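You operate a simulated robot arm through the tools that you are given. There is no shell and no other tool.

Carry out the task below with a simulated robot arm. There is one attempt and no reset: what you move stays moved.

## Task
Gauge both spool pairs and widen the tight pair.
Fine: move only its outer spool, till the gauge clears, 3 cm at most; the gauge goes back in its stand.

It is judged by the outcome, as a careful person would: the job done as asked, and still so three seconds after it is handed in. It fails if anything else is knocked over, pushed out of place, dropped, spilled or broken.

## Robot
A 6-joint arm with a two-finger gripper, fixed in place. Base frame: the origin is at the foot of the arm, x ahead of it, y to its left, z up. Lengths are in mm, angles in degrees, forces in N, time in s.
Its first joint turns from -166.0 to 166.0 degrees. Payload 2.45 kg.
Tool frame: the origin (TCP) lies between the finger pads and is the grasp point; the fingertips stand 20 mm ahead of it; z points along the fingers, y is the line along which they close. The gripper opens to 140 mm. The gripper's body begins 168 mm behind the TCP.
Orientation is told as [roll, pitch, yaw] about the base's x, y, z axes, in that order, counted from this pose: with the fingers straight down and closing along the base's y, the tool's x points along the base's -x, its y along +y and its z along -z.

## Interface
- The arm moves only by the tool jog_arm. Its argument "series" is a list of rows, each a list of 7 numbers: the turn, a rotation vector about the base's x, y, z in units of 90 degrees (1.0 is 90 degrees), then the shift along the base's x, y, z in units of 400 mm (1.0 is 400 mm), then the opening, from 0 (shut) to 1 (fully open). In form: [[ax, ay, az, tx, ty, tz, claw], ...]. A call has 1 to 20 rows; each row is the pose to reach, as a shift and turn from the pose commanded when the call began. A call with a number of a shift or a turn outside -1 to 1 is refused whole. Rows are played at 5 a second. More than 50 mm and 8.6 degrees between two rows, or a gripper value outside its range, and nothing of the call is played. A pose out of reach is approached as far as the arm can. The call stops where the force on the tool passes 40 N (or 10 N more than at its start, if that is more) or the arm is blocked; 0.2 s more then pass. The fingers move at their own pace (about 45 mm/s each) and stop on an object; they squeeze with about 27 N. The grip force told is the motor's: it shows also when the fingers shut on nothing. Time passes only in rows, and 0.2 s behind the last, so rows that repeat a pose let the fingers close. The reply holds the time, the measured pose of the TCP, the force on the tool along the base axes, the opening and the grip force, in the units named above and with some noise, with the torque about the TCP (base axes, N m) and any sound that the robot's microphone picked up, and new pictures: "views" is both (left out), scene, wrist or none.
- Cameras (640 x 400 px; columns grow to the right, rows downward): "scene" is fixed at [62.4, 506.1, 1351.1]; the picture's right is [-0.11, -0.99, 0.00], its down [-0.40, 0.05, -0.92] and it looks along [0.91, -0.10, -0.40] (base axes); focal length 333 px, centre (320, 200). "wrist" rides on the gripper at [78, 11, -209] in the tool frame; the picture's right is [-0.14, 0.99, 0.00], its down [-0.92, -0.13, -0.37] and it looks along [-0.37, -0.05, 0.93] (tool axes); focal length 280 px, centre (320, 200). There is no depth. A picture from a camera that has moved, and an enlarged one, comes with that camera's place and axes in the base frame and with its lens. The place of the scene camera against the robot may be out by one fixed shift of up to 18 mm in any direction.
- enlarge(camera, box): a new picture of the part [left, top, right, bottom] of that camera's present view, enlarged. The clock stands still meanwhile.
- close_job(): hands the job in; it is judged then, once.

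Places have to be worked out from the pictures, the camera data and where the tool is seen. Open the gripper and draw the arm clear of the work before you hand the job in, unless the task says otherwise.

The tools are called after "Call:" as name(argument=value, ...) on one line, values as JSON. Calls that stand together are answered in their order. jog_arm: Moves the arm, as the interface text tells. Its arguments: {"type":"object","properties":{"series":{"type":"array"},"views":{"type":"string","enum":["both","scene","wrist","none"]}},"required":["series"]} The other tools are called the same way: enlarge (camera, box) takes an enlarged picture of a part of a camera's view; close_job () hands the job in.

At the start:

```text
time_s: 0.0
tcp_pos: [595.4, 460.2, 1117.3]
ee_rot: [-0.1, 0.1, -0.1]
force: [0.6, 0.6, -0.1]
wrist_torque: [-0.04, 0.0, -0.03]
opening: 140.2
grasp_force: 0.2
```

scene: 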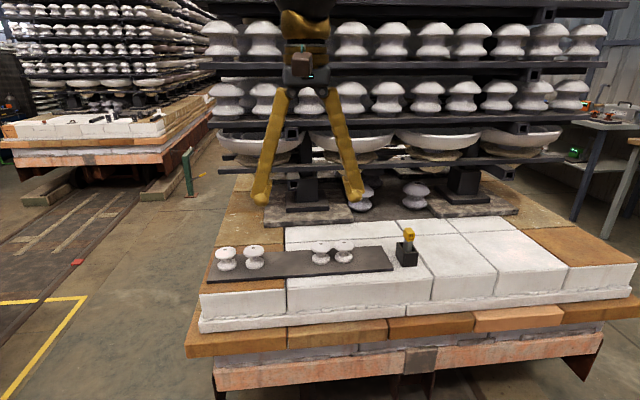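
wrist: 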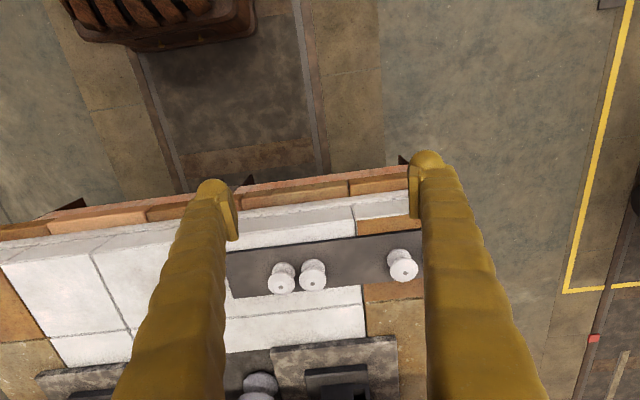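

The pictures show a dark plate with two pairs of white spools, and a gauge with a yellow grip standing in a black stand to their right. I'll enlarge the views to judge places and the shape of things.

Call:
enlarge(camera="scene", box=[190, 210, 450, 300])

Call:
enlarge(camera="scene", box=[370, 215, 450, 275])

Call:
enlarge(camera="wrist", box=[210, 210, 440, 340])

```text
2.46 times, centred on (320, 255) of scene
camera zoom: at [62.4, 506.1, 1351.1], right [-0.11, -0.99, 0.0], down [-0.4, 0.05, -0.92], along [0.91, -0.1, -0.4], focal length 819 px, centre (320, 65)
```

zoom: 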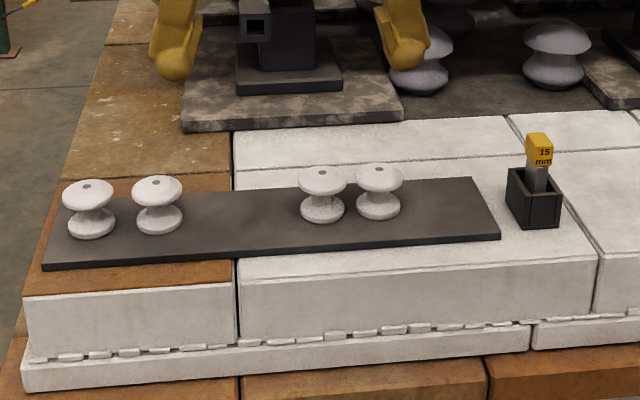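

```text
6.67 times, centred on (410, 245) of scene
camera zoom: at [62.4, 506.1, 1351.1], right [-0.11, -0.99, 0.0], down [-0.4, 0.05, -0.92], along [0.91, -0.1, -0.4], focal length 2218 px, centre (-280, -100)
```

zoom: 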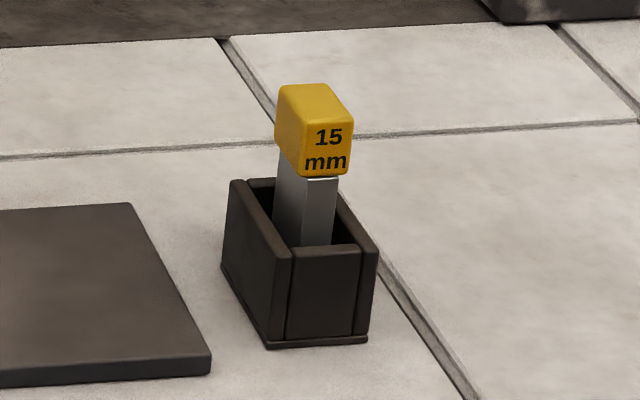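

```text
2.78 times, centred on (325, 275) of wrist
camera zoom: at [518.3, 469.1, 1328.0], right [0.14, 0.99, 0.0], down [0.92, -0.13, 0.37], along [0.37, -0.05, -0.93], focal length 780 px, centre (306, -9)
```

zoom: 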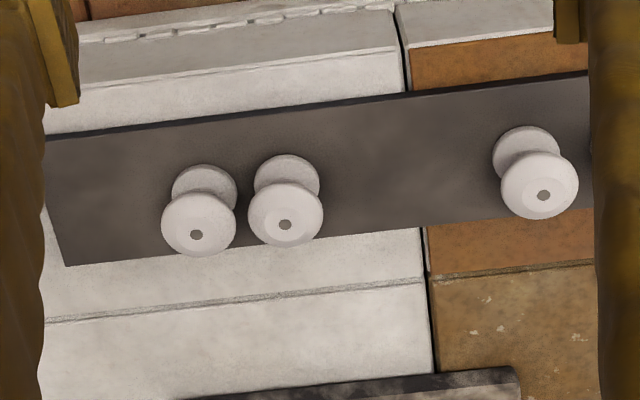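

By triangulation the spool tops lie near x≈900, z≈840, y from about 330 (right pair) to 480. The gauge handle is near (935, 130). I'll move toward the work at a safe height, slightly closing the fingers, for a better wrist view.

Call:
jog_arm(series=[[0, 0, 0, 0.07, -0.08, 0, 0.9], [0, 0, 0, 0.14, -0.16, 0, 0.8], [0, 0, 0, 0.21, -0.24, 0, 0.7], [0, 0, 0, 0.28, -0.32, 0, 0.6], [0, 0, 0, 0.35, -0.4, 0, 0.5], [0, 0, 0, 0.35, -0.4, 0, 0.5]], views="both")

```text
time_s: 1.4
tcp_pos: [738.0, 299.5, 1118.5]
ee_rot: [0.1, -0.1, 0.0]
force: [-0.2, -0.9, 0.6]
wrist_torque: [0.0, -0.02, 0.01]
opening: 70.0
grasp_force: 0.0
camera wrist: at [659.4, 309.3, 1327.6], right [0.14, 0.99, 0.0], down [0.92, -0.13, 0.37], along [0.36, -0.05, -0.93], focal length 280 px, centre (320, 200)
```

scene: 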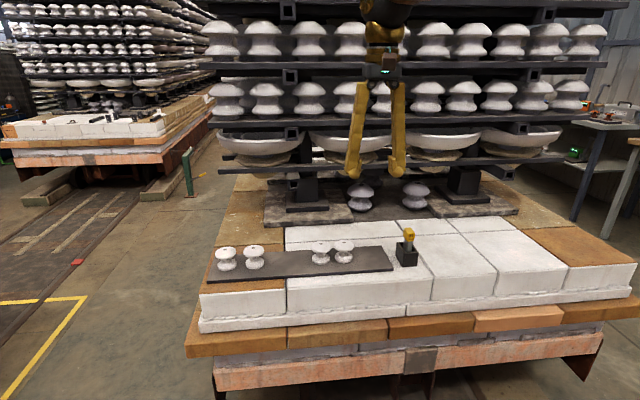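
wrist: 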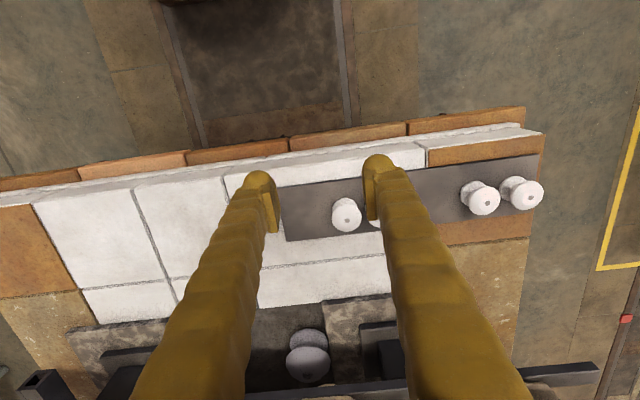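

The spools are visible in the wrist view. I'll enlarge to measure hole positions for triangulation.

Call:
enlarge(camera="wrist", box=[260, 130, 560, 270])

Call:
enlarge(camera="wrist", box=[0, 260, 640, 400])

```text
2.13 times, centred on (410, 200) of wrist
camera zoom: at [659.4, 309.3, 1327.6], right [0.14, 0.99, 0.0], down [0.92, -0.13, 0.37], along [0.36, -0.05, -0.93], focal length 598 px, centre (128, 200)
```

zoom: 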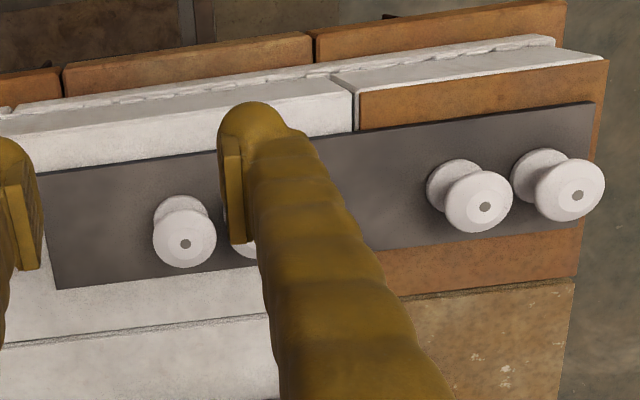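

```text
1.00 times, centred on (320, 330) of wrist (not enlarged: the box is as wide or as high as the picture)
camera zoom: at [659.4, 309.3, 1327.6], right [0.14, 0.99, 0.0], down [0.92, -0.13, 0.37], along [0.36, -0.05, -0.93], focal length 280 px, centre (320, 70)
```

zoom: 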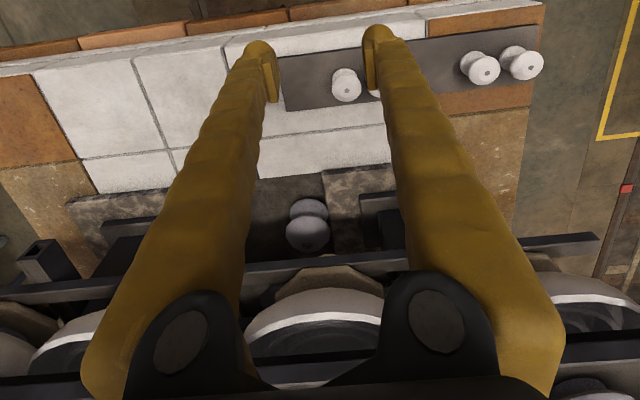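

Triangulating two wrist views puts the right pair at about (907, 327) and (907, 398), and the left pair at (907, 599) and (907, 678). All tops are near z≈830, which gives gaps of about 12 mm and 21 mm. Next I'll move to look down at the gauge stand with the fingers open.

Call:
jog_arm(series=[[0, 0, 0, 0.031, -0.091, -0.0185, 0.6], [0, 0, 0, 0.062, -0.182, -0.037, 0.7], [0, 0, 0, 0.093, -0.273, -0.0555, 0.8], [0, 0, 0, 0.124, -0.364, -0.074, 0.9], [0, 0, 0, 0.155, -0.455, -0.0925, 1.0], [0, 0, 0, 0.155, -0.455, -0.0925, 1.0]], views="both")

```text
time_s: 2.8
tcp_pos: [797.4, 117.1, 1081.1]
ee_rot: [0.0, 0.0, 0.0]
force: [0.5, -0.1, 0.6]
wrist_torque: [-0.01, 0.03, 0.03]
opening: 140.0
grasp_force: 0.1
camera wrist: at [719.4, 127.3, 1290.1], right [0.14, 0.99, 0.0], down [0.92, -0.13, 0.37], along [0.36, -0.05, -0.93], focal length 280 px, centre (320, 200)
```

scene: 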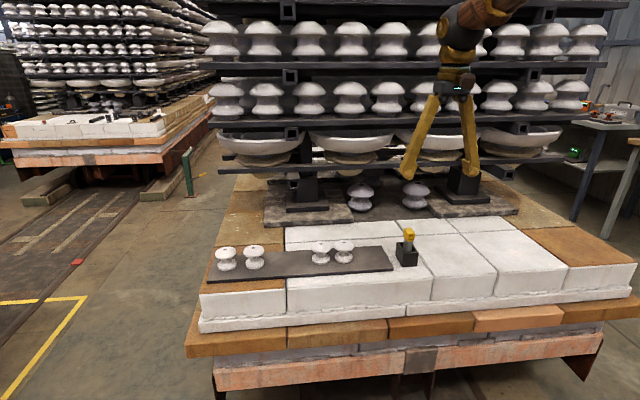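
wrist: 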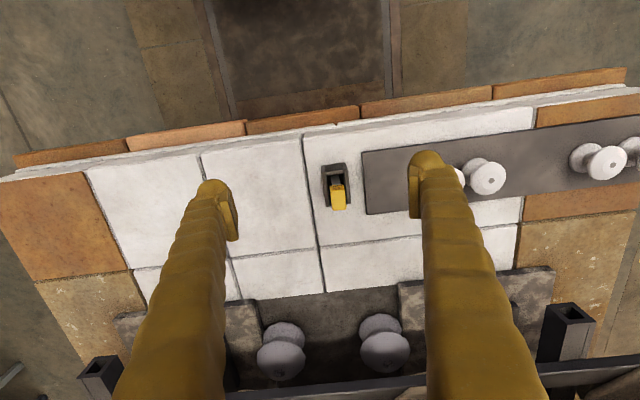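

The stand and gauge are now clear between the fingers. I'll enlarge them, and the right pair, to measure.

Call:
enlarge(camera="wrist", box=[296, 150, 376, 225])

Call:
enlarge(camera="wrist", box=[440, 120, 640, 220])

Call:
enlarge(camera="scene", box=[380, 60, 540, 220])

```text
5.33 times, centred on (336, 188) of wrist
camera zoom: at [719.4, 127.3, 1290.1], right [0.14, 0.99, 0.0], down [0.92, -0.13, 0.37], along [0.36, -0.05, -0.93], focal length 1495 px, centre (235, 267)
```

zoom: 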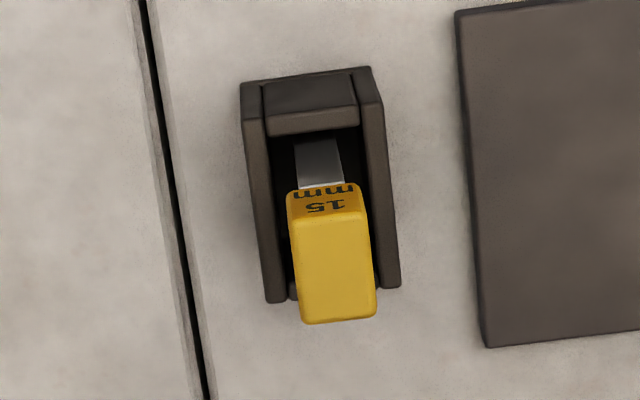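

```text
3.20 times, centred on (540, 170) of wrist
camera zoom: at [719.4, 127.3, 1290.1], right [0.14, 0.99, 0.0], down [0.92, -0.13, 0.37], along [0.36, -0.05, -0.93], focal length 897 px, centre (-384, 296)
```

zoom: 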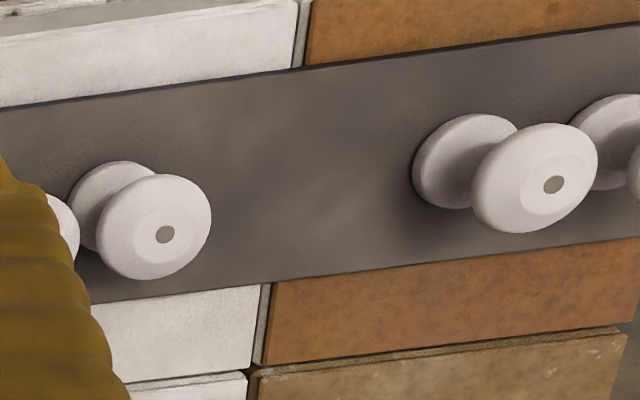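

```text
2.50 times, centred on (460, 140) of scene
camera zoom: at [62.4, 506.1, 1351.1], right [-0.11, -0.99, 0.0], down [-0.4, 0.05, -0.92], along [0.91, -0.1, -0.4], focal length 832 px, centre (-30, 350)
```

zoom: 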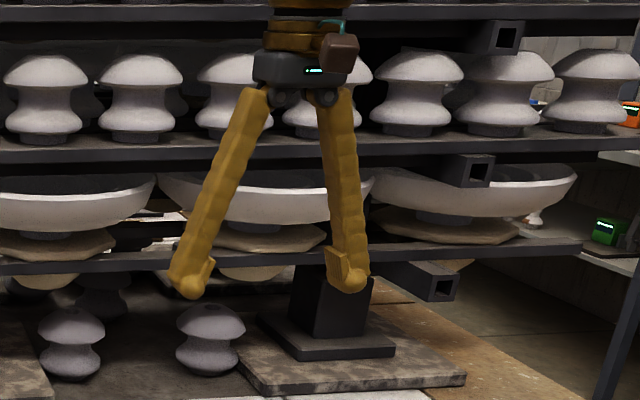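

The gauge handle is about 22 mm in y by 30 mm in x, centred near (892, 134) with its top near z≈870. Its 15 mm blade dimension runs along y, the same direction as the gaps. The left pair lies about 1.1 m out, so I'll want the tool tilted outward. I'll tilt it −40° about y while viewing the gauge side-on.

Call:
jog_arm(series=[[0, -0.0741, 0, -0.007, 0.007, -0.05, 1.0], [0, -0.1481, 0, -0.014, 0.014, -0.1, 1.0], [0, -0.2222, 0, -0.021, 0.021, -0.15, 1.0], [0, -0.2963, 0, -0.028, 0.028, -0.2, 1.0], [0, -0.3704, 0, -0.035, 0.035, -0.25, 1.0], [0, -0.4444, 0, -0.0425, 0.0425, -0.3025, 1.0], [0, -0.4444, 0, -0.0425, 0.0425, -0.3025, 1.0]], views="both")

```text
time_s: 4.4
tcp_pos: [773.8, 132.9, 955.5]
ee_rot: [5.2, -38.3, -8.7]
force: [1.0, 0.6, 0.8]
wrist_torque: [-0.01, 0.23, 0.01]
opening: 139.9
grasp_force: 0.0
out of reach, approached as far as the arm can: row 6
camera wrist: at [583.7, 153.1, 1071.6], right [0.2, 0.97, 0.15], down [0.47, -0.23, 0.85], along [0.86, -0.1, -0.5], focal length 280 px, centre (320, 200)
```

scene: 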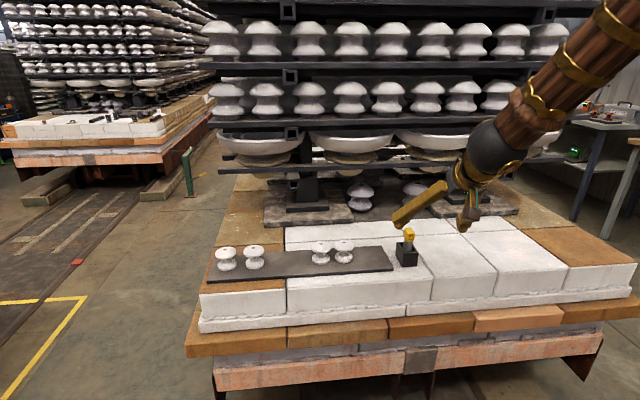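
wrist: 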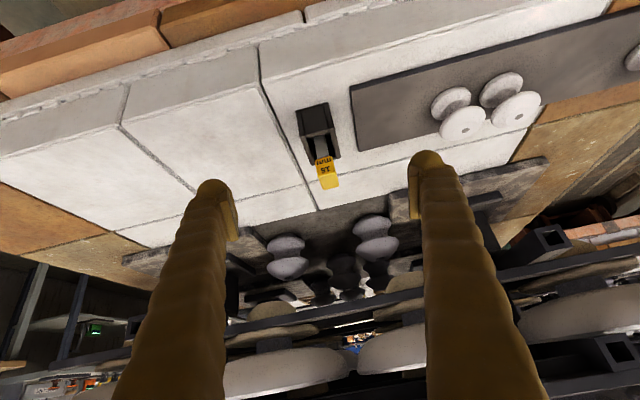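

The full −40° tilt was out of reach here, and the arm stopped at about −38° with some roll and yaw. The view is still useful, so I'll enlarge it to measure the gauge, stand and spool heights.

Call:
enlarge(camera="wrist", box=[280, 85, 380, 205])

Call:
enlarge(camera="wrist", box=[400, 50, 560, 150])

Call:
enlarge(camera="scene", box=[360, 0, 640, 280])

```text
3.33 times, centred on (330, 145) of wrist
camera zoom: at [583.7, 153.1, 1071.6], right [0.2, 0.97, 0.15], down [0.47, -0.23, 0.85], along [0.86, -0.1, -0.5], focal length 935 px, centre (287, 383)
```

zoom: 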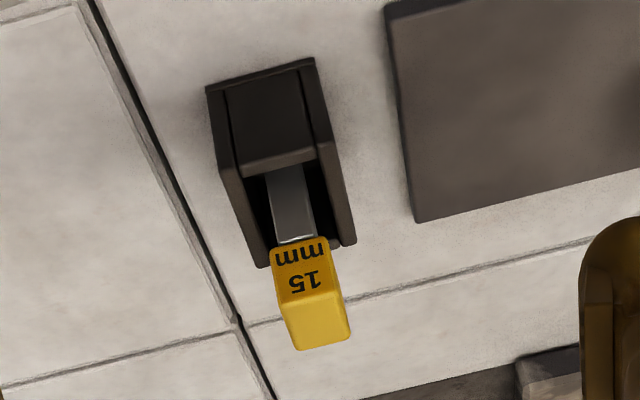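

```text
4.00 times, centred on (480, 100) of wrist
camera zoom: at [583.7, 153.1, 1071.6], right [0.2, 0.97, 0.15], down [0.47, -0.23, 0.85], along [0.86, -0.1, -0.5], focal length 1122 px, centre (-320, 600)
```

zoom: 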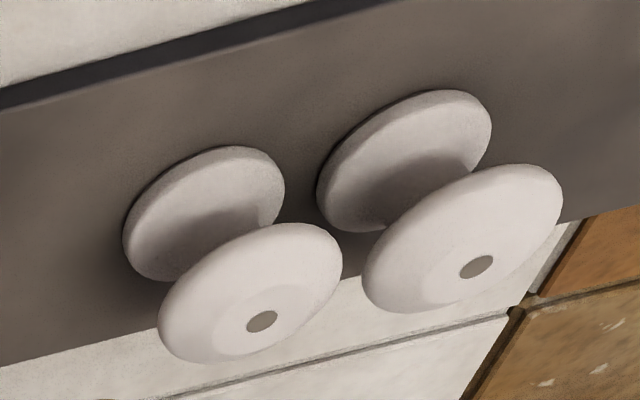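

```text
1.43 times, centred on (500, 140) of scene
camera zoom: at [62.4, 506.1, 1351.1], right [-0.11, -0.99, 0.0], down [-0.4, 0.05, -0.92], along [0.91, -0.1, -0.4], focal length 475 px, centre (63, 286)
```

zoom: 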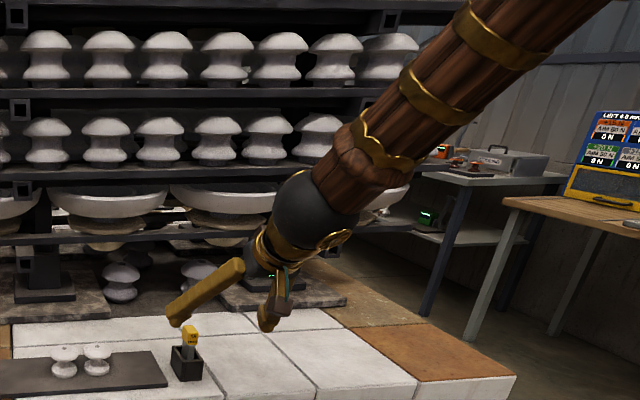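

Measurements agree well: handle x 875–907, y 123–145, z 841–869; stand top z≈810, deck ≈763; plate top ≈770; spool tops ≈830. Next I'll return the tool to vertical away from the wrist singularity.

Call:
jog_arm(series=[[0, 0.0741, 0, 0.01, 0, 0.02, 1.0], [0, 0.1481, 0, 0.02, 0, 0.04, 1.0], [0, 0.2222, 0, 0.03, 0, 0.06, 0.9], [0, 0.2963, 0, 0.04, 0, 0.08, 0.8], [0, 0.3704, 0, 0.05, 0, 0.1, 0.7], [0, 0.4444, 0, 0.065, 0, 0.11, 0.6], [0, 0.4444, 0, 0.065, 0, 0.11, 0.6]], views="none")

```text
time_s: 6.0
tcp_pos: [807.2, 132.9, 1004.2]
ee_rot: [0.0, 0.1, -0.1]
force: [0.0, -0.5, 0.0]
wrist_torque: [-0.02, 0.03, -0.01]
opening: 83.9
grasp_force: 0.1
out of reach, approached as far as the arm can: row 1, 2
```

The arm is back to vertical at about (807, 133, 1004). Next I'll test how far it reaches toward the left pair with the tool straight down, at a safe height.

Call:
jog_arm(series=[[0, 0, 0, 0.02, 0.11, 0, 0.6], [0, 0, 0, 0.04, 0.22, 0, 0.6], [0, 0, 0, 0.06, 0.33, 0, 0.6], [0, 0, 0, 0.08, 0.44, 0, 0.6], [0, 0, 0, 0.1, 0.55, 0, 0.6], [0, 0, 0, 0.12, 0.66, 0, 0.6], [0, 0, 0, 0.14, 0.77, 0, 0.6], [0, 0, 0, 0.16, 0.88, 0, 0.6], [0, 0, 0, 0.18, 0.98, 0, 0.6], [0, 0, 0, 0.18, 0.98, 0, 0.6]], views="both")

```text
time_s: 8.2
tcp_pos: [876.6, 525.6, 1002.6]
ee_rot: [0.0, 0.0, 0.0]
force: [-0.1, -0.3, -0.6]
wrist_torque: [-0.02, -0.02, 0.01]
opening: 83.9
grasp_force: 0.1
camera wrist: at [800.1, 536.2, 1212.3], right [0.14, 0.99, 0.0], down [0.92, -0.13, 0.37], along [0.36, -0.05, -0.93], focal length 280 px, centre (320, 200)
```

scene: 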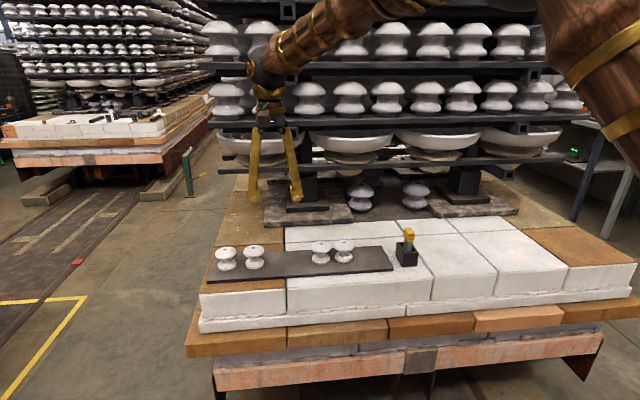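
wrist: 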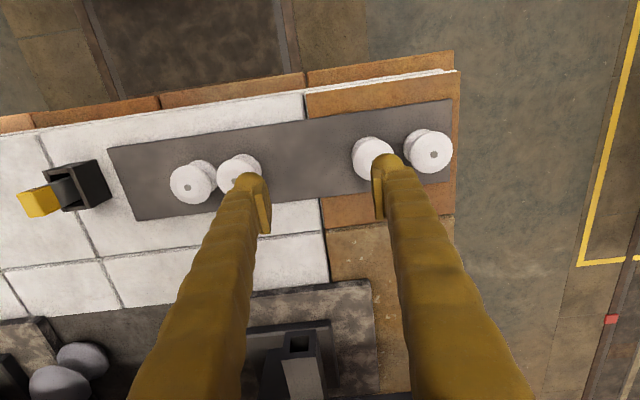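

Tool-down reach is fine out to radius 1022 at this height. I'll measure the left pair from this view and then push further.

Call:
enlarge(camera="wrist", box=[330, 100, 470, 190])

Call:
enlarge(camera="wrist", box=[150, 130, 290, 220])

```text
4.44 times, centred on (400, 145) of wrist
camera zoom: at [800.1, 536.2, 1212.3], right [0.14, 0.99, 0.0], down [0.92, -0.13, 0.37], along [0.36, -0.05, -0.93], focal length 1246 px, centre (-36, 444)
```

zoom: 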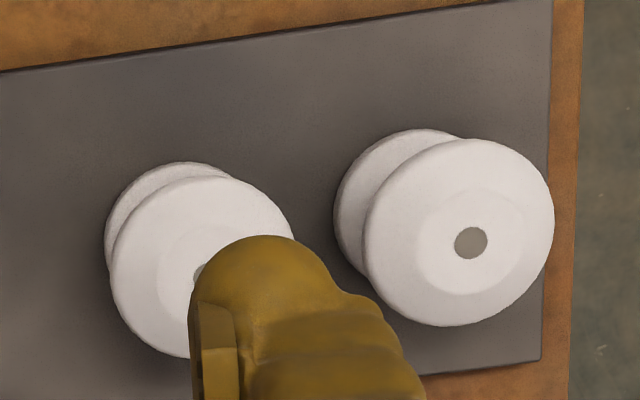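

```text
4.44 times, centred on (220, 175) of wrist
camera zoom: at [800.1, 536.2, 1212.3], right [0.14, 0.99, 0.0], down [0.92, -0.13, 0.37], along [0.36, -0.05, -0.93], focal length 1246 px, centre (764, 311)
```

zoom: 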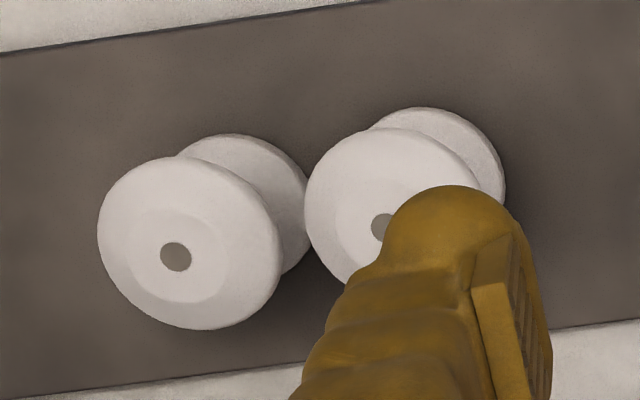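

Spool diameter is about 60 mm, so the gaps are about 10 mm on the right (tight) and 20 mm on the left (the gauge should clear). I'll test tool-down reach above the left gap at (907, 639).

Call:
jog_arm(series=[[0, 0, 0, 0.0175, 0.071, -0.034, 0.6], [0, 0, 0, 0.035, 0.142, -0.068, 0.6], [0, 0, 0, 0.0525, 0.213, -0.1, 0.6], [0, 0, 0, 0.07, 0.285, -0.135, 0.6], [0, 0, 0, 0.07, 0.285, -0.135, 0.6]], views="both")

```text
time_s: 9.4
tcp_pos: [906.8, 639.3, 949.3]
ee_rot: [0.1, 0.0, 0.0]
force: [0.6, 0.0, 0.1]
wrist_torque: [-0.01, 0.04, 0.01]
opening: 83.9
grasp_force: 0.0
camera wrist: at [829.5, 649.3, 1158.5], right [0.14, 0.99, 0.0], down [0.92, -0.13, 0.37], along [0.36, -0.05, -0.93], focal length 280 px, centre (320, 200)
```

scene: 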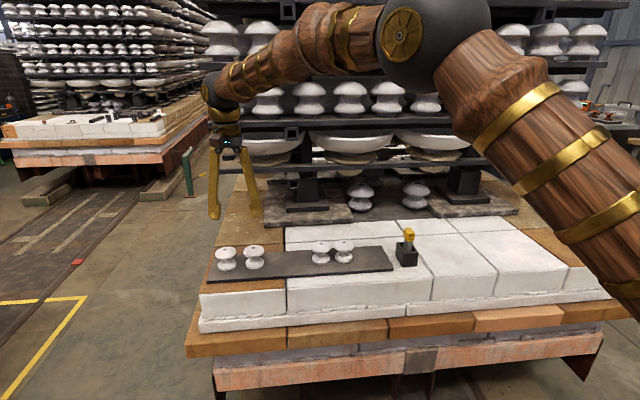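
wrist: 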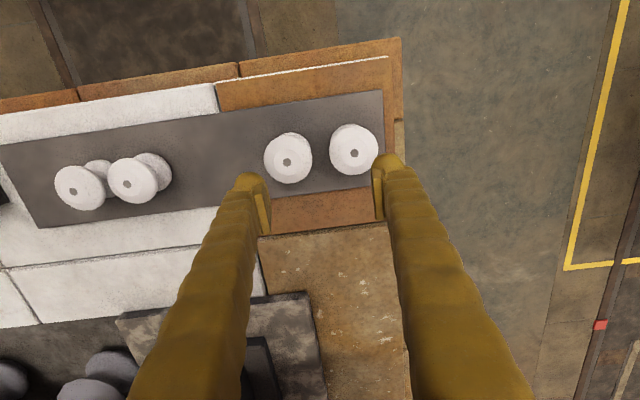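

The arm reaches the left gap with the tool straight down. I'll enlarge for an accurate reading of the left pair.

Call:
enlarge(camera="wrist", box=[250, 110, 400, 200])

Call:
enlarge(camera="wrist", box=[40, 130, 190, 220])

```text
4.27 times, centred on (325, 155) of wrist
camera zoom: at [829.5, 649.3, 1158.5], right [0.14, 0.99, 0.0], down [0.92, -0.13, 0.37], along [0.36, -0.05, -0.93], focal length 1196 px, centre (299, 392)
```

zoom: 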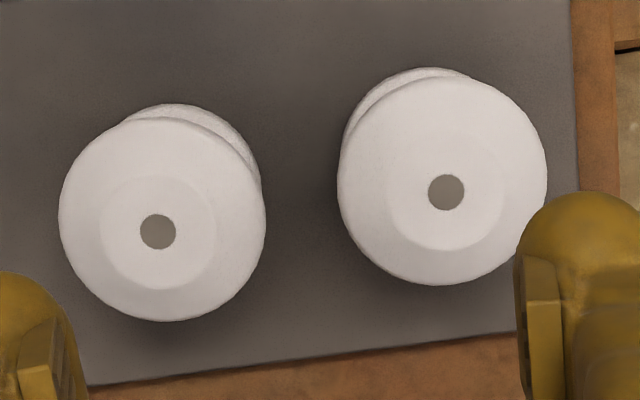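

```text
4.27 times, centred on (115, 175) of wrist
camera zoom: at [829.5, 649.3, 1158.5], right [0.14, 0.99, 0.0], down [0.92, -0.13, 0.37], along [0.36, -0.05, -0.93], focal length 1196 px, centre (1195, 307)
```

zoom: 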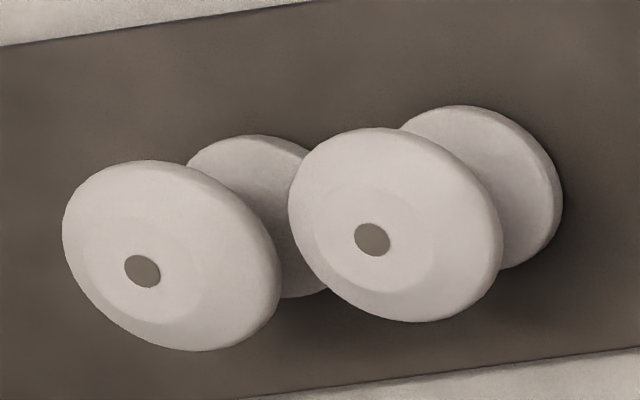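

The left pair reads (905.3, 599.1) and (905.4, 680.2) with about 59.7 mm diameter, so the gap is ≈21 mm centred at y≈639.7. The right pair gap is ≈10 mm. I'll head back to the stand to pick up the gauge.

Call:
jog_arm(series=[[0, 0, 0, -0.004, -0.108, 0.04, 0.55], [0, 0, 0, -0.008, -0.216, 0.08, 0.5], [0, 0, 0, -0.012, -0.324, 0.12, 0.45], [0, 0, 0, -0.016, -0.432, 0.12, 0.43], [0, 0, 0, -0.02, -0.54, 0.12, 0.43], [0, 0, 0, -0.024, -0.648, 0.12, 0.43], [0, 0, 0, -0.028, -0.756, 0.12, 0.43], [0, 0, 0, -0.032, -0.864, 0.12, 0.43], [0, 0, 0, -0.036, -0.972, 0.12, 0.43]], views="none")

Call:
jog_arm(series=[[0, 0, 0, -0.008, -0.1, -0.01, 0.43], [0, 0, 0, -0.016, -0.2, -0.02, 0.43], [0, 0, 0, -0.02, -0.291, -0.03, 0.43], [0, 0, 0, -0.02, -0.291, -0.03, 0.43], [0, 0, 0, -0.02, -0.291, -0.03, 0.43]], views="both")

```text
time_s: 11.4
tcp_pos: [894.3, 249.9, 999.2]
ee_rot: [0.0, 0.0, 0.0]
force: [0.4, 0.0, 0.4]
wrist_torque: [-0.05, 0.02, 0.01]
opening: 60.0
grasp_force: 0.1
```

```text
time_s: 12.6
tcp_pos: [885.4, 134.4, 987.4]
ee_rot: [0.0, 0.1, 0.0]
force: [-0.2, 0.4, -0.1]
wrist_torque: [0.03, 0.01, -0.02]
opening: 60.1
grasp_force: 0.1
camera wrist: at [806.4, 144.8, 1196.1], right [0.14, 0.99, 0.0], down [0.92, -0.13, 0.37], along [0.37, -0.05, -0.93], focal length 280 px, centre (320, 200)
```

scene: 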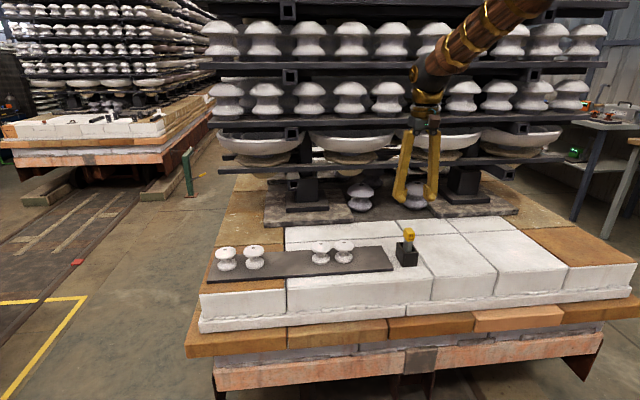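
wrist: 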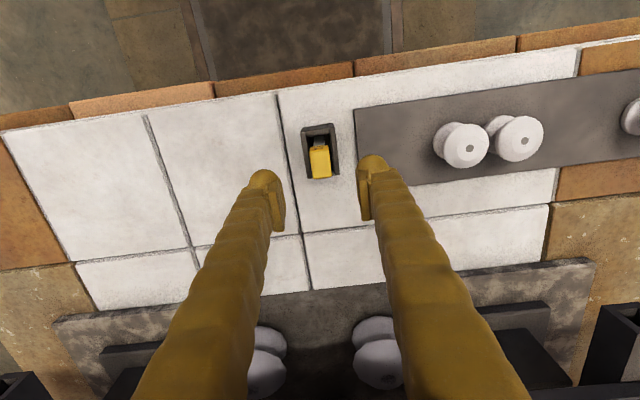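

I'm above the stand at about (885, 134, 987). I'll enlarge to refine the gauge handle position before descending.

Call:
enlarge(camera="wrist", box=[280, 110, 360, 190])

Call:
enlarge(camera="wrist", box=[420, 100, 560, 180])

```text
5.00 times, centred on (320, 150) of wrist
camera zoom: at [806.4, 144.8, 1196.1], right [0.14, 0.99, 0.0], down [0.92, -0.13, 0.37], along [0.37, -0.05, -0.93], focal length 1402 px, centre (320, 450)
```

zoom: 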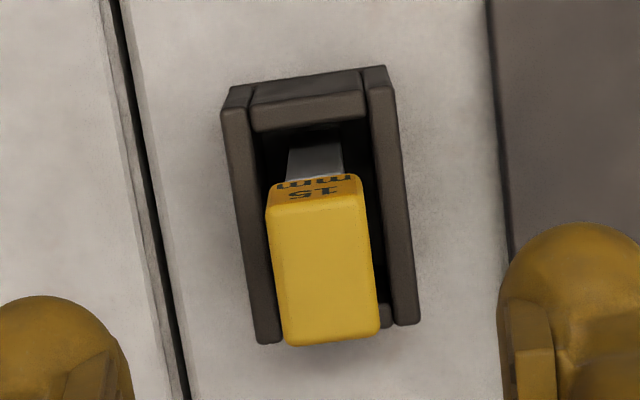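

```text
4.57 times, centred on (490, 140) of wrist
camera zoom: at [806.4, 144.8, 1196.1], right [0.14, 0.99, 0.0], down [0.92, -0.13, 0.37], along [0.37, -0.05, -0.93], focal length 1282 px, centre (-457, 474)
```

zoom: 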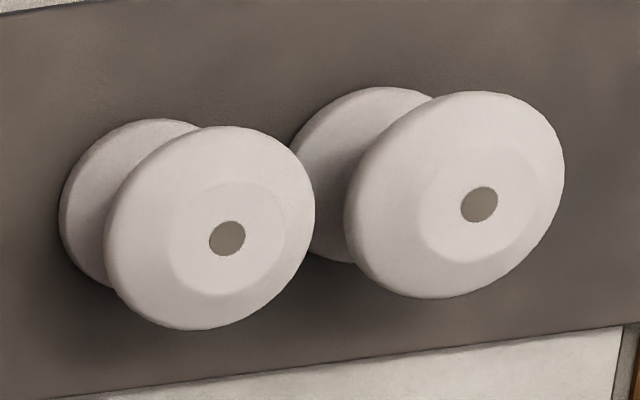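

The handle centre is at (891, 134.2) with yaw ≈0, which matches my y. I'll shift +6 mm in x and descend until the tips are level with the handle's bottom (TCP z≈861), well above the stand's rim.

Call:
jog_arm(series=[[0, 0, 0, 0.015, 0, -0.09, 0.43], [0, 0, 0, 0.015, 0, -0.18, 0.43], [0, 0, 0, 0.015, 0, -0.25, 0.43], [0, 0, 0, 0.015, 0, -0.295, 0.43], [0, 0, 0, 0.015, 0, -0.3138, 0.43], [0, 0, 0, 0.015, 0, -0.3138, 0.43]], views="both")

```text
time_s: 14.0
tcp_pos: [890.9, 135.5, 861.2]
ee_rot: [0.0, 0.0, -0.1]
force: [-0.6, -0.7, -0.1]
wrist_torque: [0.01, 0.01, -0.01]
opening: 60.3
grasp_force: 0.0
camera wrist: at [812.5, 144.3, 1069.9], right [0.14, 0.99, 0.0], down [0.92, -0.13, 0.37], along [0.37, -0.05, -0.93], focal length 280 px, centre (320, 200)
```

scene: 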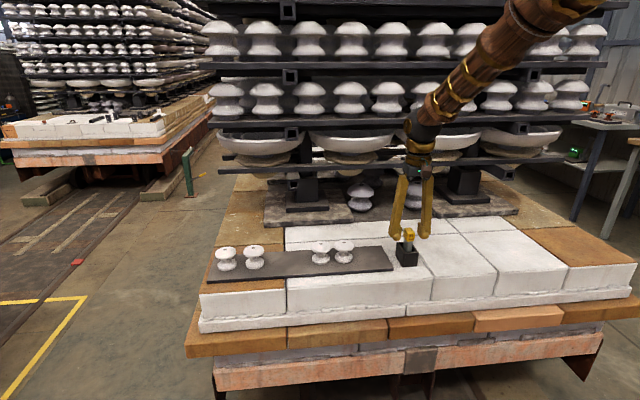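
wrist: 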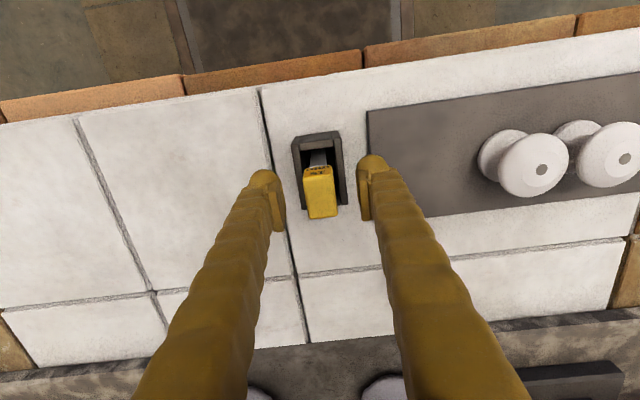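

The handle sits centred between the fingers. I'll close on it, watching for force.

Call:
jog_arm(series=[[0, 0, 0, 0, 0, 0, 0.3], [0, 0, 0, 0, 0, 0, 0.2], [0, 0, 0, 0, 0, 0, 0.15], [0, 0, 0, 0, 0, 0, 0.1], [0, 0, 0, 0, 0, 0, 0.05], [0, 0, 0, 0, 0, 0, 0.05]], views="both")

```text
time_s: 15.4
tcp_pos: [891.0, 135.5, 861.6]
ee_rot: [0.0, 0.0, 0.0]
force: [0.4, 0.3, 0.0]
wrist_torque: [-0.03, 0.0, -0.02]
opening: 22.8
grasp_force: 27.0
camera wrist: at [812.5, 144.3, 1070.0], right [0.14, 0.99, 0.0], down [0.92, -0.13, 0.37], along [0.36, -0.05, -0.93], focal length 280 px, centre (320, 200)
```

scene: 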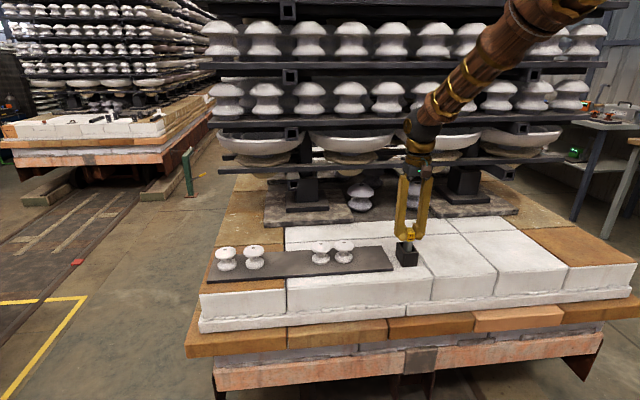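
wrist: 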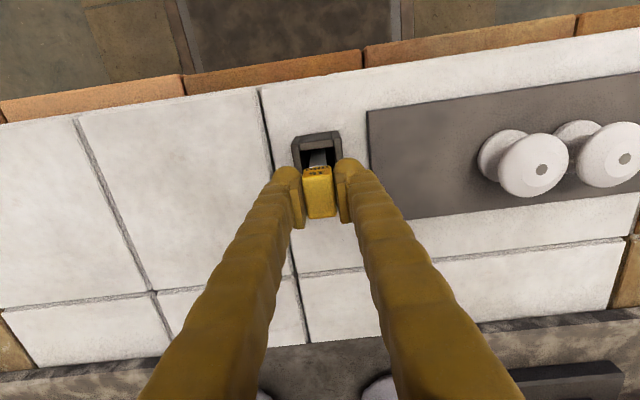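

It's gripped at 22.8 mm and 27 N with no side force. I'll lift straight up 100 mm and look at the blade.

Call:
jog_arm(series=[[0, 0, 0, 0, 0, 0.025, 0.05], [0, 0, 0, 0, 0, 0.06, 0.05], [0, 0, 0, 0, 0, 0.11, 0.05], [0, 0, 0, 0, 0, 0.17, 0.05], [0, 0, 0, 0, 0, 0.23, 0.05], [0, 0, 0, 0, 0, 0.275, 0.05], [0, 0, 0, 0, 0, 0.275, 0.05]], views="both")

```text
time_s: 17.0
tcp_pos: [891.8, 136.1, 969.7]
ee_rot: [0.0, 0.1, 0.1]
force: [0.3, -0.3, -1.6]
wrist_torque: [0.01, 0.0, -0.02]
opening: 23.0
grasp_force: 27.1
camera wrist: at [814.0, 145.5, 1179.2], right [0.14, 0.99, 0.0], down [0.92, -0.13, 0.37], along [0.36, -0.05, -0.93], focal length 280 px, centre (320, 200)
```

scene: 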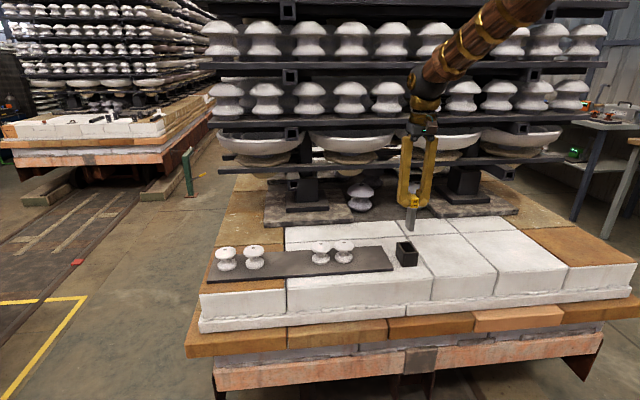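
wrist: 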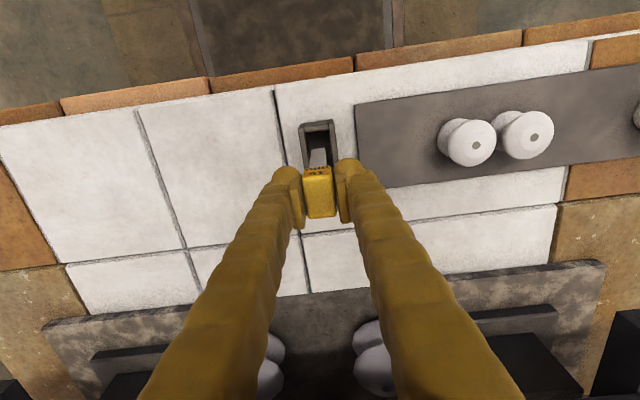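

The gauge is lifted, weighing about 1.6 N. I'll enlarge both views to see the blade length and the stand's inside.

Call:
enlarge(camera="scene", box=[370, 170, 460, 275])

Call:
enlarge(camera="wrist", box=[280, 110, 360, 230])

```text
3.81 times, centred on (415, 222) of scene
camera zoom: at [62.4, 506.1, 1351.1], right [-0.11, -0.99, 0.0], down [-0.4, 0.05, -0.92], along [0.91, -0.1, -0.4], focal length 1268 px, centre (-42, 114)
```

zoom: 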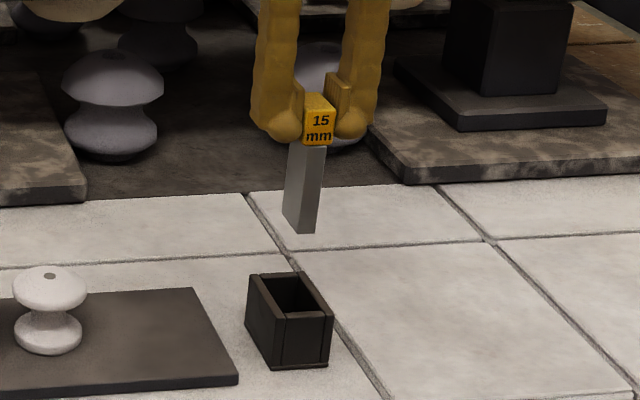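

```text
3.33 times, centred on (320, 170) of wrist
camera zoom: at [814.0, 145.5, 1179.2], right [0.14, 0.99, 0.0], down [0.92, -0.13, 0.37], along [0.36, -0.05, -0.93], focal length 935 px, centre (320, 300)
```

zoom: 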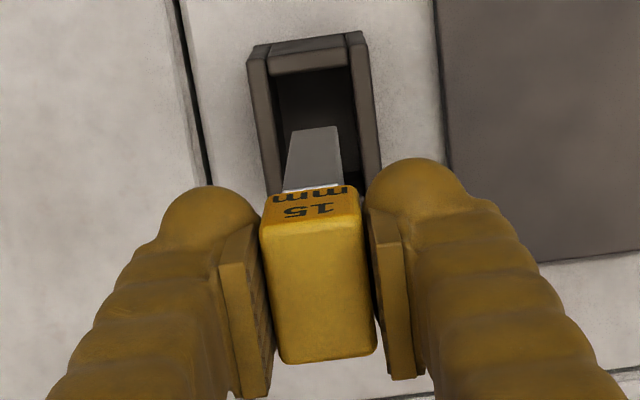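

The blade is about 74 mm long below the handle, so its bottom is about 94 mm under the TCP. I'll carry it at a safe height toward the left pair gap, centred near (905.5, 640.3).

Call:
jog_arm(series=[[0, 0, 0, 0, 0.05, 0.05, 0.05], [0, 0, 0, 0, 0.15, 0.06, 0.05], [0, 0, 0, 0, 0.26, 0.06, 0.05], [0, 0, 0, 0.005, 0.37, 0.06, 0.05], [0, 0, 0, 0.01, 0.48, 0.06, 0.05], [0, 0, 0, 0.015, 0.59, 0.06, 0.05], [0, 0, 0, 0.02, 0.7, 0.06, 0.05], [0, 0, 0, 0.025, 0.81, 0.06, 0.05], [0, 0, 0, 0.03, 0.92, 0.06, 0.05], [0, 0, 0, 0.03, 0.98, 0.06, 0.05]], views="none")

Call:
jog_arm(series=[[0, 0, 0, 0.002, 0.1, 0, 0.05], [0, 0, 0, 0.004, 0.2, -0.02, 0.05], [0, 0, 0, 0.0068, 0.26, -0.05, 0.05], [0, 0, 0, 0.0068, 0.2838, -0.07, 0.05], [0, 0, 0, 0.0068, 0.2838, -0.07, 0.05], [0, 0, 0, 0.0068, 0.2838, -0.07, 0.05]], views="both")

```text
time_s: 19.2
tcp_pos: [902.0, 526.9, 996.5]
ee_rot: [0.0, 0.0, -0.1]
force: [-0.2, 0.1, -1.9]
wrist_torque: [0.01, 0.01, 0.0]
opening: 22.8
grasp_force: 27.0
```

```text
time_s: 20.6
tcp_pos: [906.2, 639.4, 967.8]
ee_rot: [0.0, 0.1, 0.0]
force: [-0.3, 0.1, -0.7]
wrist_torque: [0.02, 0.01, 0.0]
opening: 22.8
grasp_force: 26.4
camera wrist: at [828.4, 649.5, 1176.5], right [0.14, 0.99, 0.0], down [0.92, -0.13, 0.37], along [0.36, -0.05, -0.93], focal length 280 px, centre (320, 200)
```

scene: 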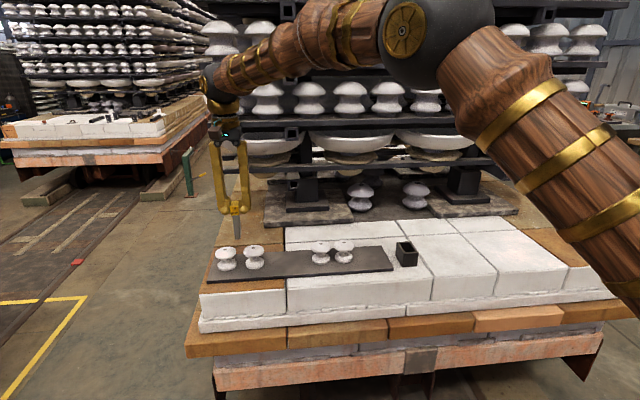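
wrist: 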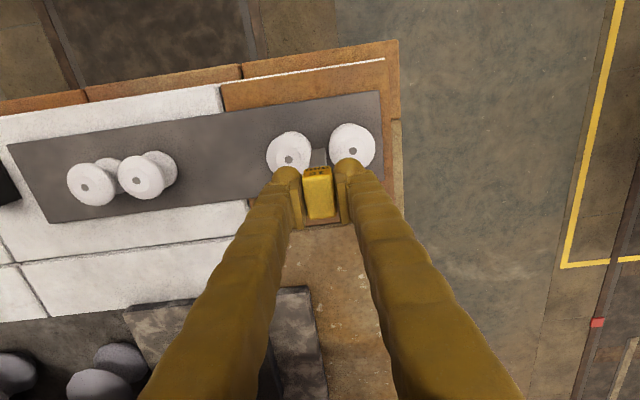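

I'm over the left gap with the blade bottom at about z≈872. I'll enlarge to check the blade's alignment with the gap.

Call:
enlarge(camera="wrist", box=[255, 110, 385, 230])

Call:
enlarge(camera="scene", box=[195, 190, 285, 285])

```text
3.33 times, centred on (320, 170) of wrist
camera zoom: at [828.4, 649.5, 1176.5], right [0.14, 0.99, 0.0], down [0.92, -0.13, 0.37], along [0.36, -0.05, -0.93], focal length 935 px, centre (320, 300)
```

zoom: 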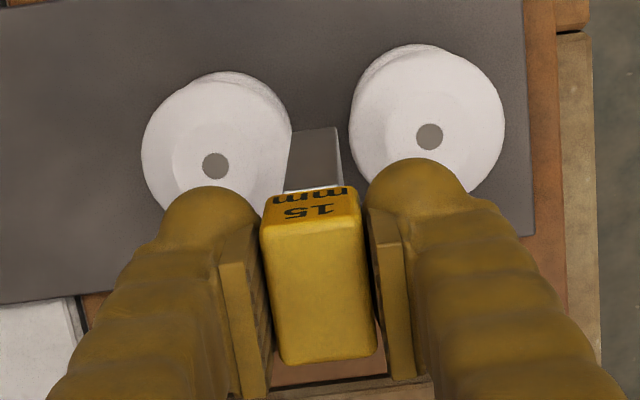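

```text
4.21 times, centred on (240, 238) of scene
camera zoom: at [62.4, 506.1, 1351.1], right [-0.11, -0.99, 0.0], down [-0.4, 0.05, -0.92], along [0.91, -0.1, -0.4], focal length 1401 px, centre (657, 42)
```

zoom: 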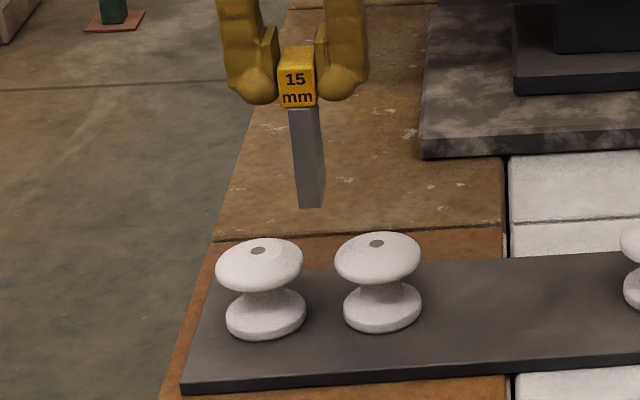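

Both views suggest the gauge sits about 1 mm too far in +y over the left gap. I'll shift −1.2 mm and lower the blade bottom to just above the spool tops (z≈836), then check again.

Call:
jog_arm(series=[[0, 0, 0, 0, -0.003, -0.03, 0.05], [0, 0, 0, 0, -0.003, -0.06, 0.05], [0, 0, 0, 0, -0.003, -0.09, 0.05], [0, 0, 0, 0, -0.003, -0.09, 0.05]], views="both")

Call:
enlarge(camera="wrist", box=[255, 90, 385, 190])

Call:
enlarge(camera="scene", box=[205, 200, 275, 280])

```text
time_s: 21.6
tcp_pos: [905.0, 638.8, 932.2]
ee_rot: [-0.1, -0.1, -0.1]
force: [0.1, -0.2, -1.0]
wrist_torque: [-0.03, 0.01, -0.01]
opening: 22.6
grasp_force: 27.1
camera wrist: at [827.6, 649.5, 1140.2], right [0.14, 0.99, 0.0], down [0.92, -0.13, 0.37], along [0.36, -0.05, -0.93], focal length 280 px, centre (320, 200)
```

scene: 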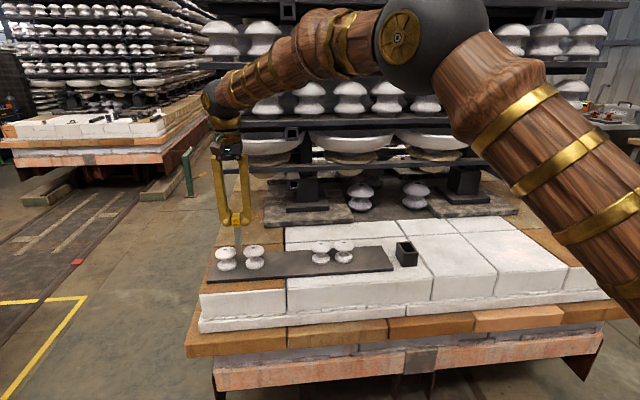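
wrist: 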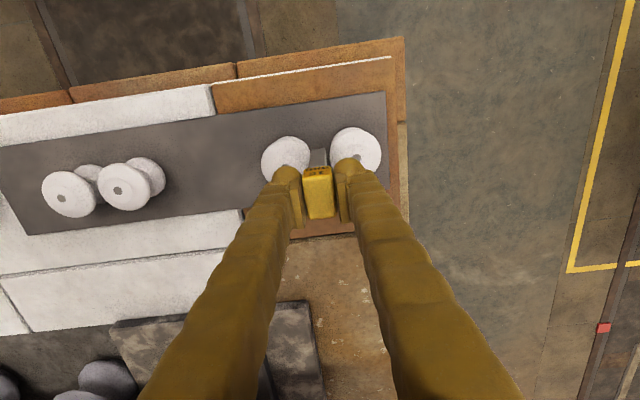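

```text
4.00 times, centred on (320, 140) of wrist
camera zoom: at [827.6, 649.5, 1140.2], right [0.14, 0.99, 0.0], down [0.92, -0.13, 0.37], along [0.36, -0.05, -0.93], focal length 1122 px, centre (320, 440)
```

zoom: 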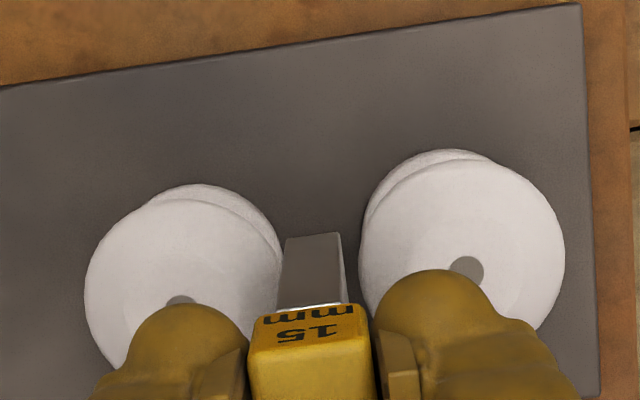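

```text
5.00 times, centred on (240, 240) of scene
camera zoom: at [62.4, 506.1, 1351.1], right [-0.11, -0.99, 0.0], down [-0.4, 0.05, -0.92], along [0.91, -0.1, -0.4], focal length 1664 px, centre (720, 0)
```

zoom: 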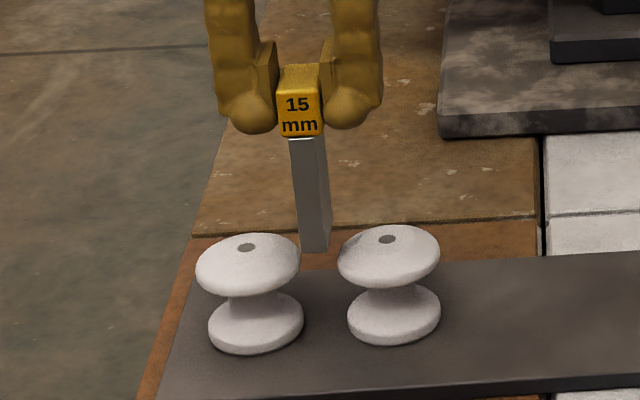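

The blade is nearly centred over the left gap, with about 2 mm and 2.7 mm to spare. I'll lower it 16 mm in fine steps and check forces.

Call:
jog_arm(series=[[0, 0, 0, 0, 0.0005, -0.01, 0.05], [0, 0, 0, 0, 0.0005, -0.02, 0.05], [0, 0, 0, 0, 0.0005, -0.03, 0.05], [0, 0, 0, 0, 0.0005, -0.04, 0.05]], views="none")

Call:
enlarge(camera="scene", box=[205, 200, 275, 280])

Call:
enlarge(camera="wrist", box=[255, 90, 385, 190])

```text
time_s: 22.6
tcp_pos: [906.0, 639.6, 914.8]
ee_rot: [0.0, 0.1, 0.0]
force: [-0.1, -0.6, -0.7]
wrist_torque: [0.0, 0.04, 0.01]
opening: 22.9
grasp_force: 27.3
```

```text
5.00 times, centred on (240, 240) of scene
camera zoom: at [62.4, 506.1, 1351.1], right [-0.11, -0.99, 0.0], down [-0.4, 0.05, -0.92], along [0.91, -0.1, -0.4], focal length 1664 px, centre (720, 0)
```

zoom: 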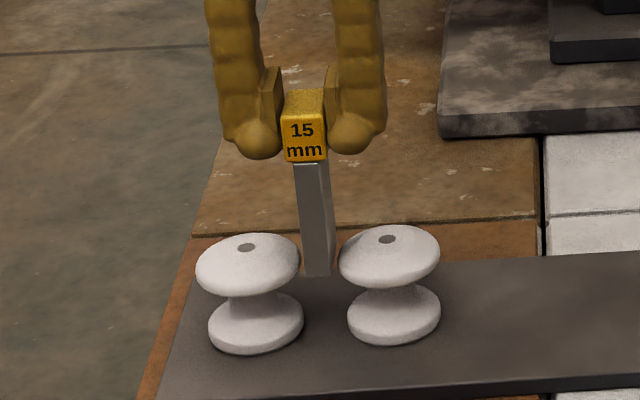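

```text
4.00 times, centred on (320, 140) of wrist
camera zoom: at [827.7, 648.6, 1124.1], right [0.14, 0.99, 0.0], down [0.92, -0.13, 0.37], along [0.36, -0.05, -0.93], focal length 1122 px, centre (320, 440)
```

zoom: 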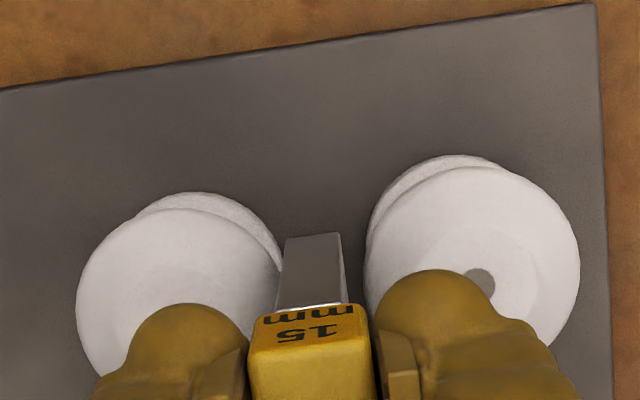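

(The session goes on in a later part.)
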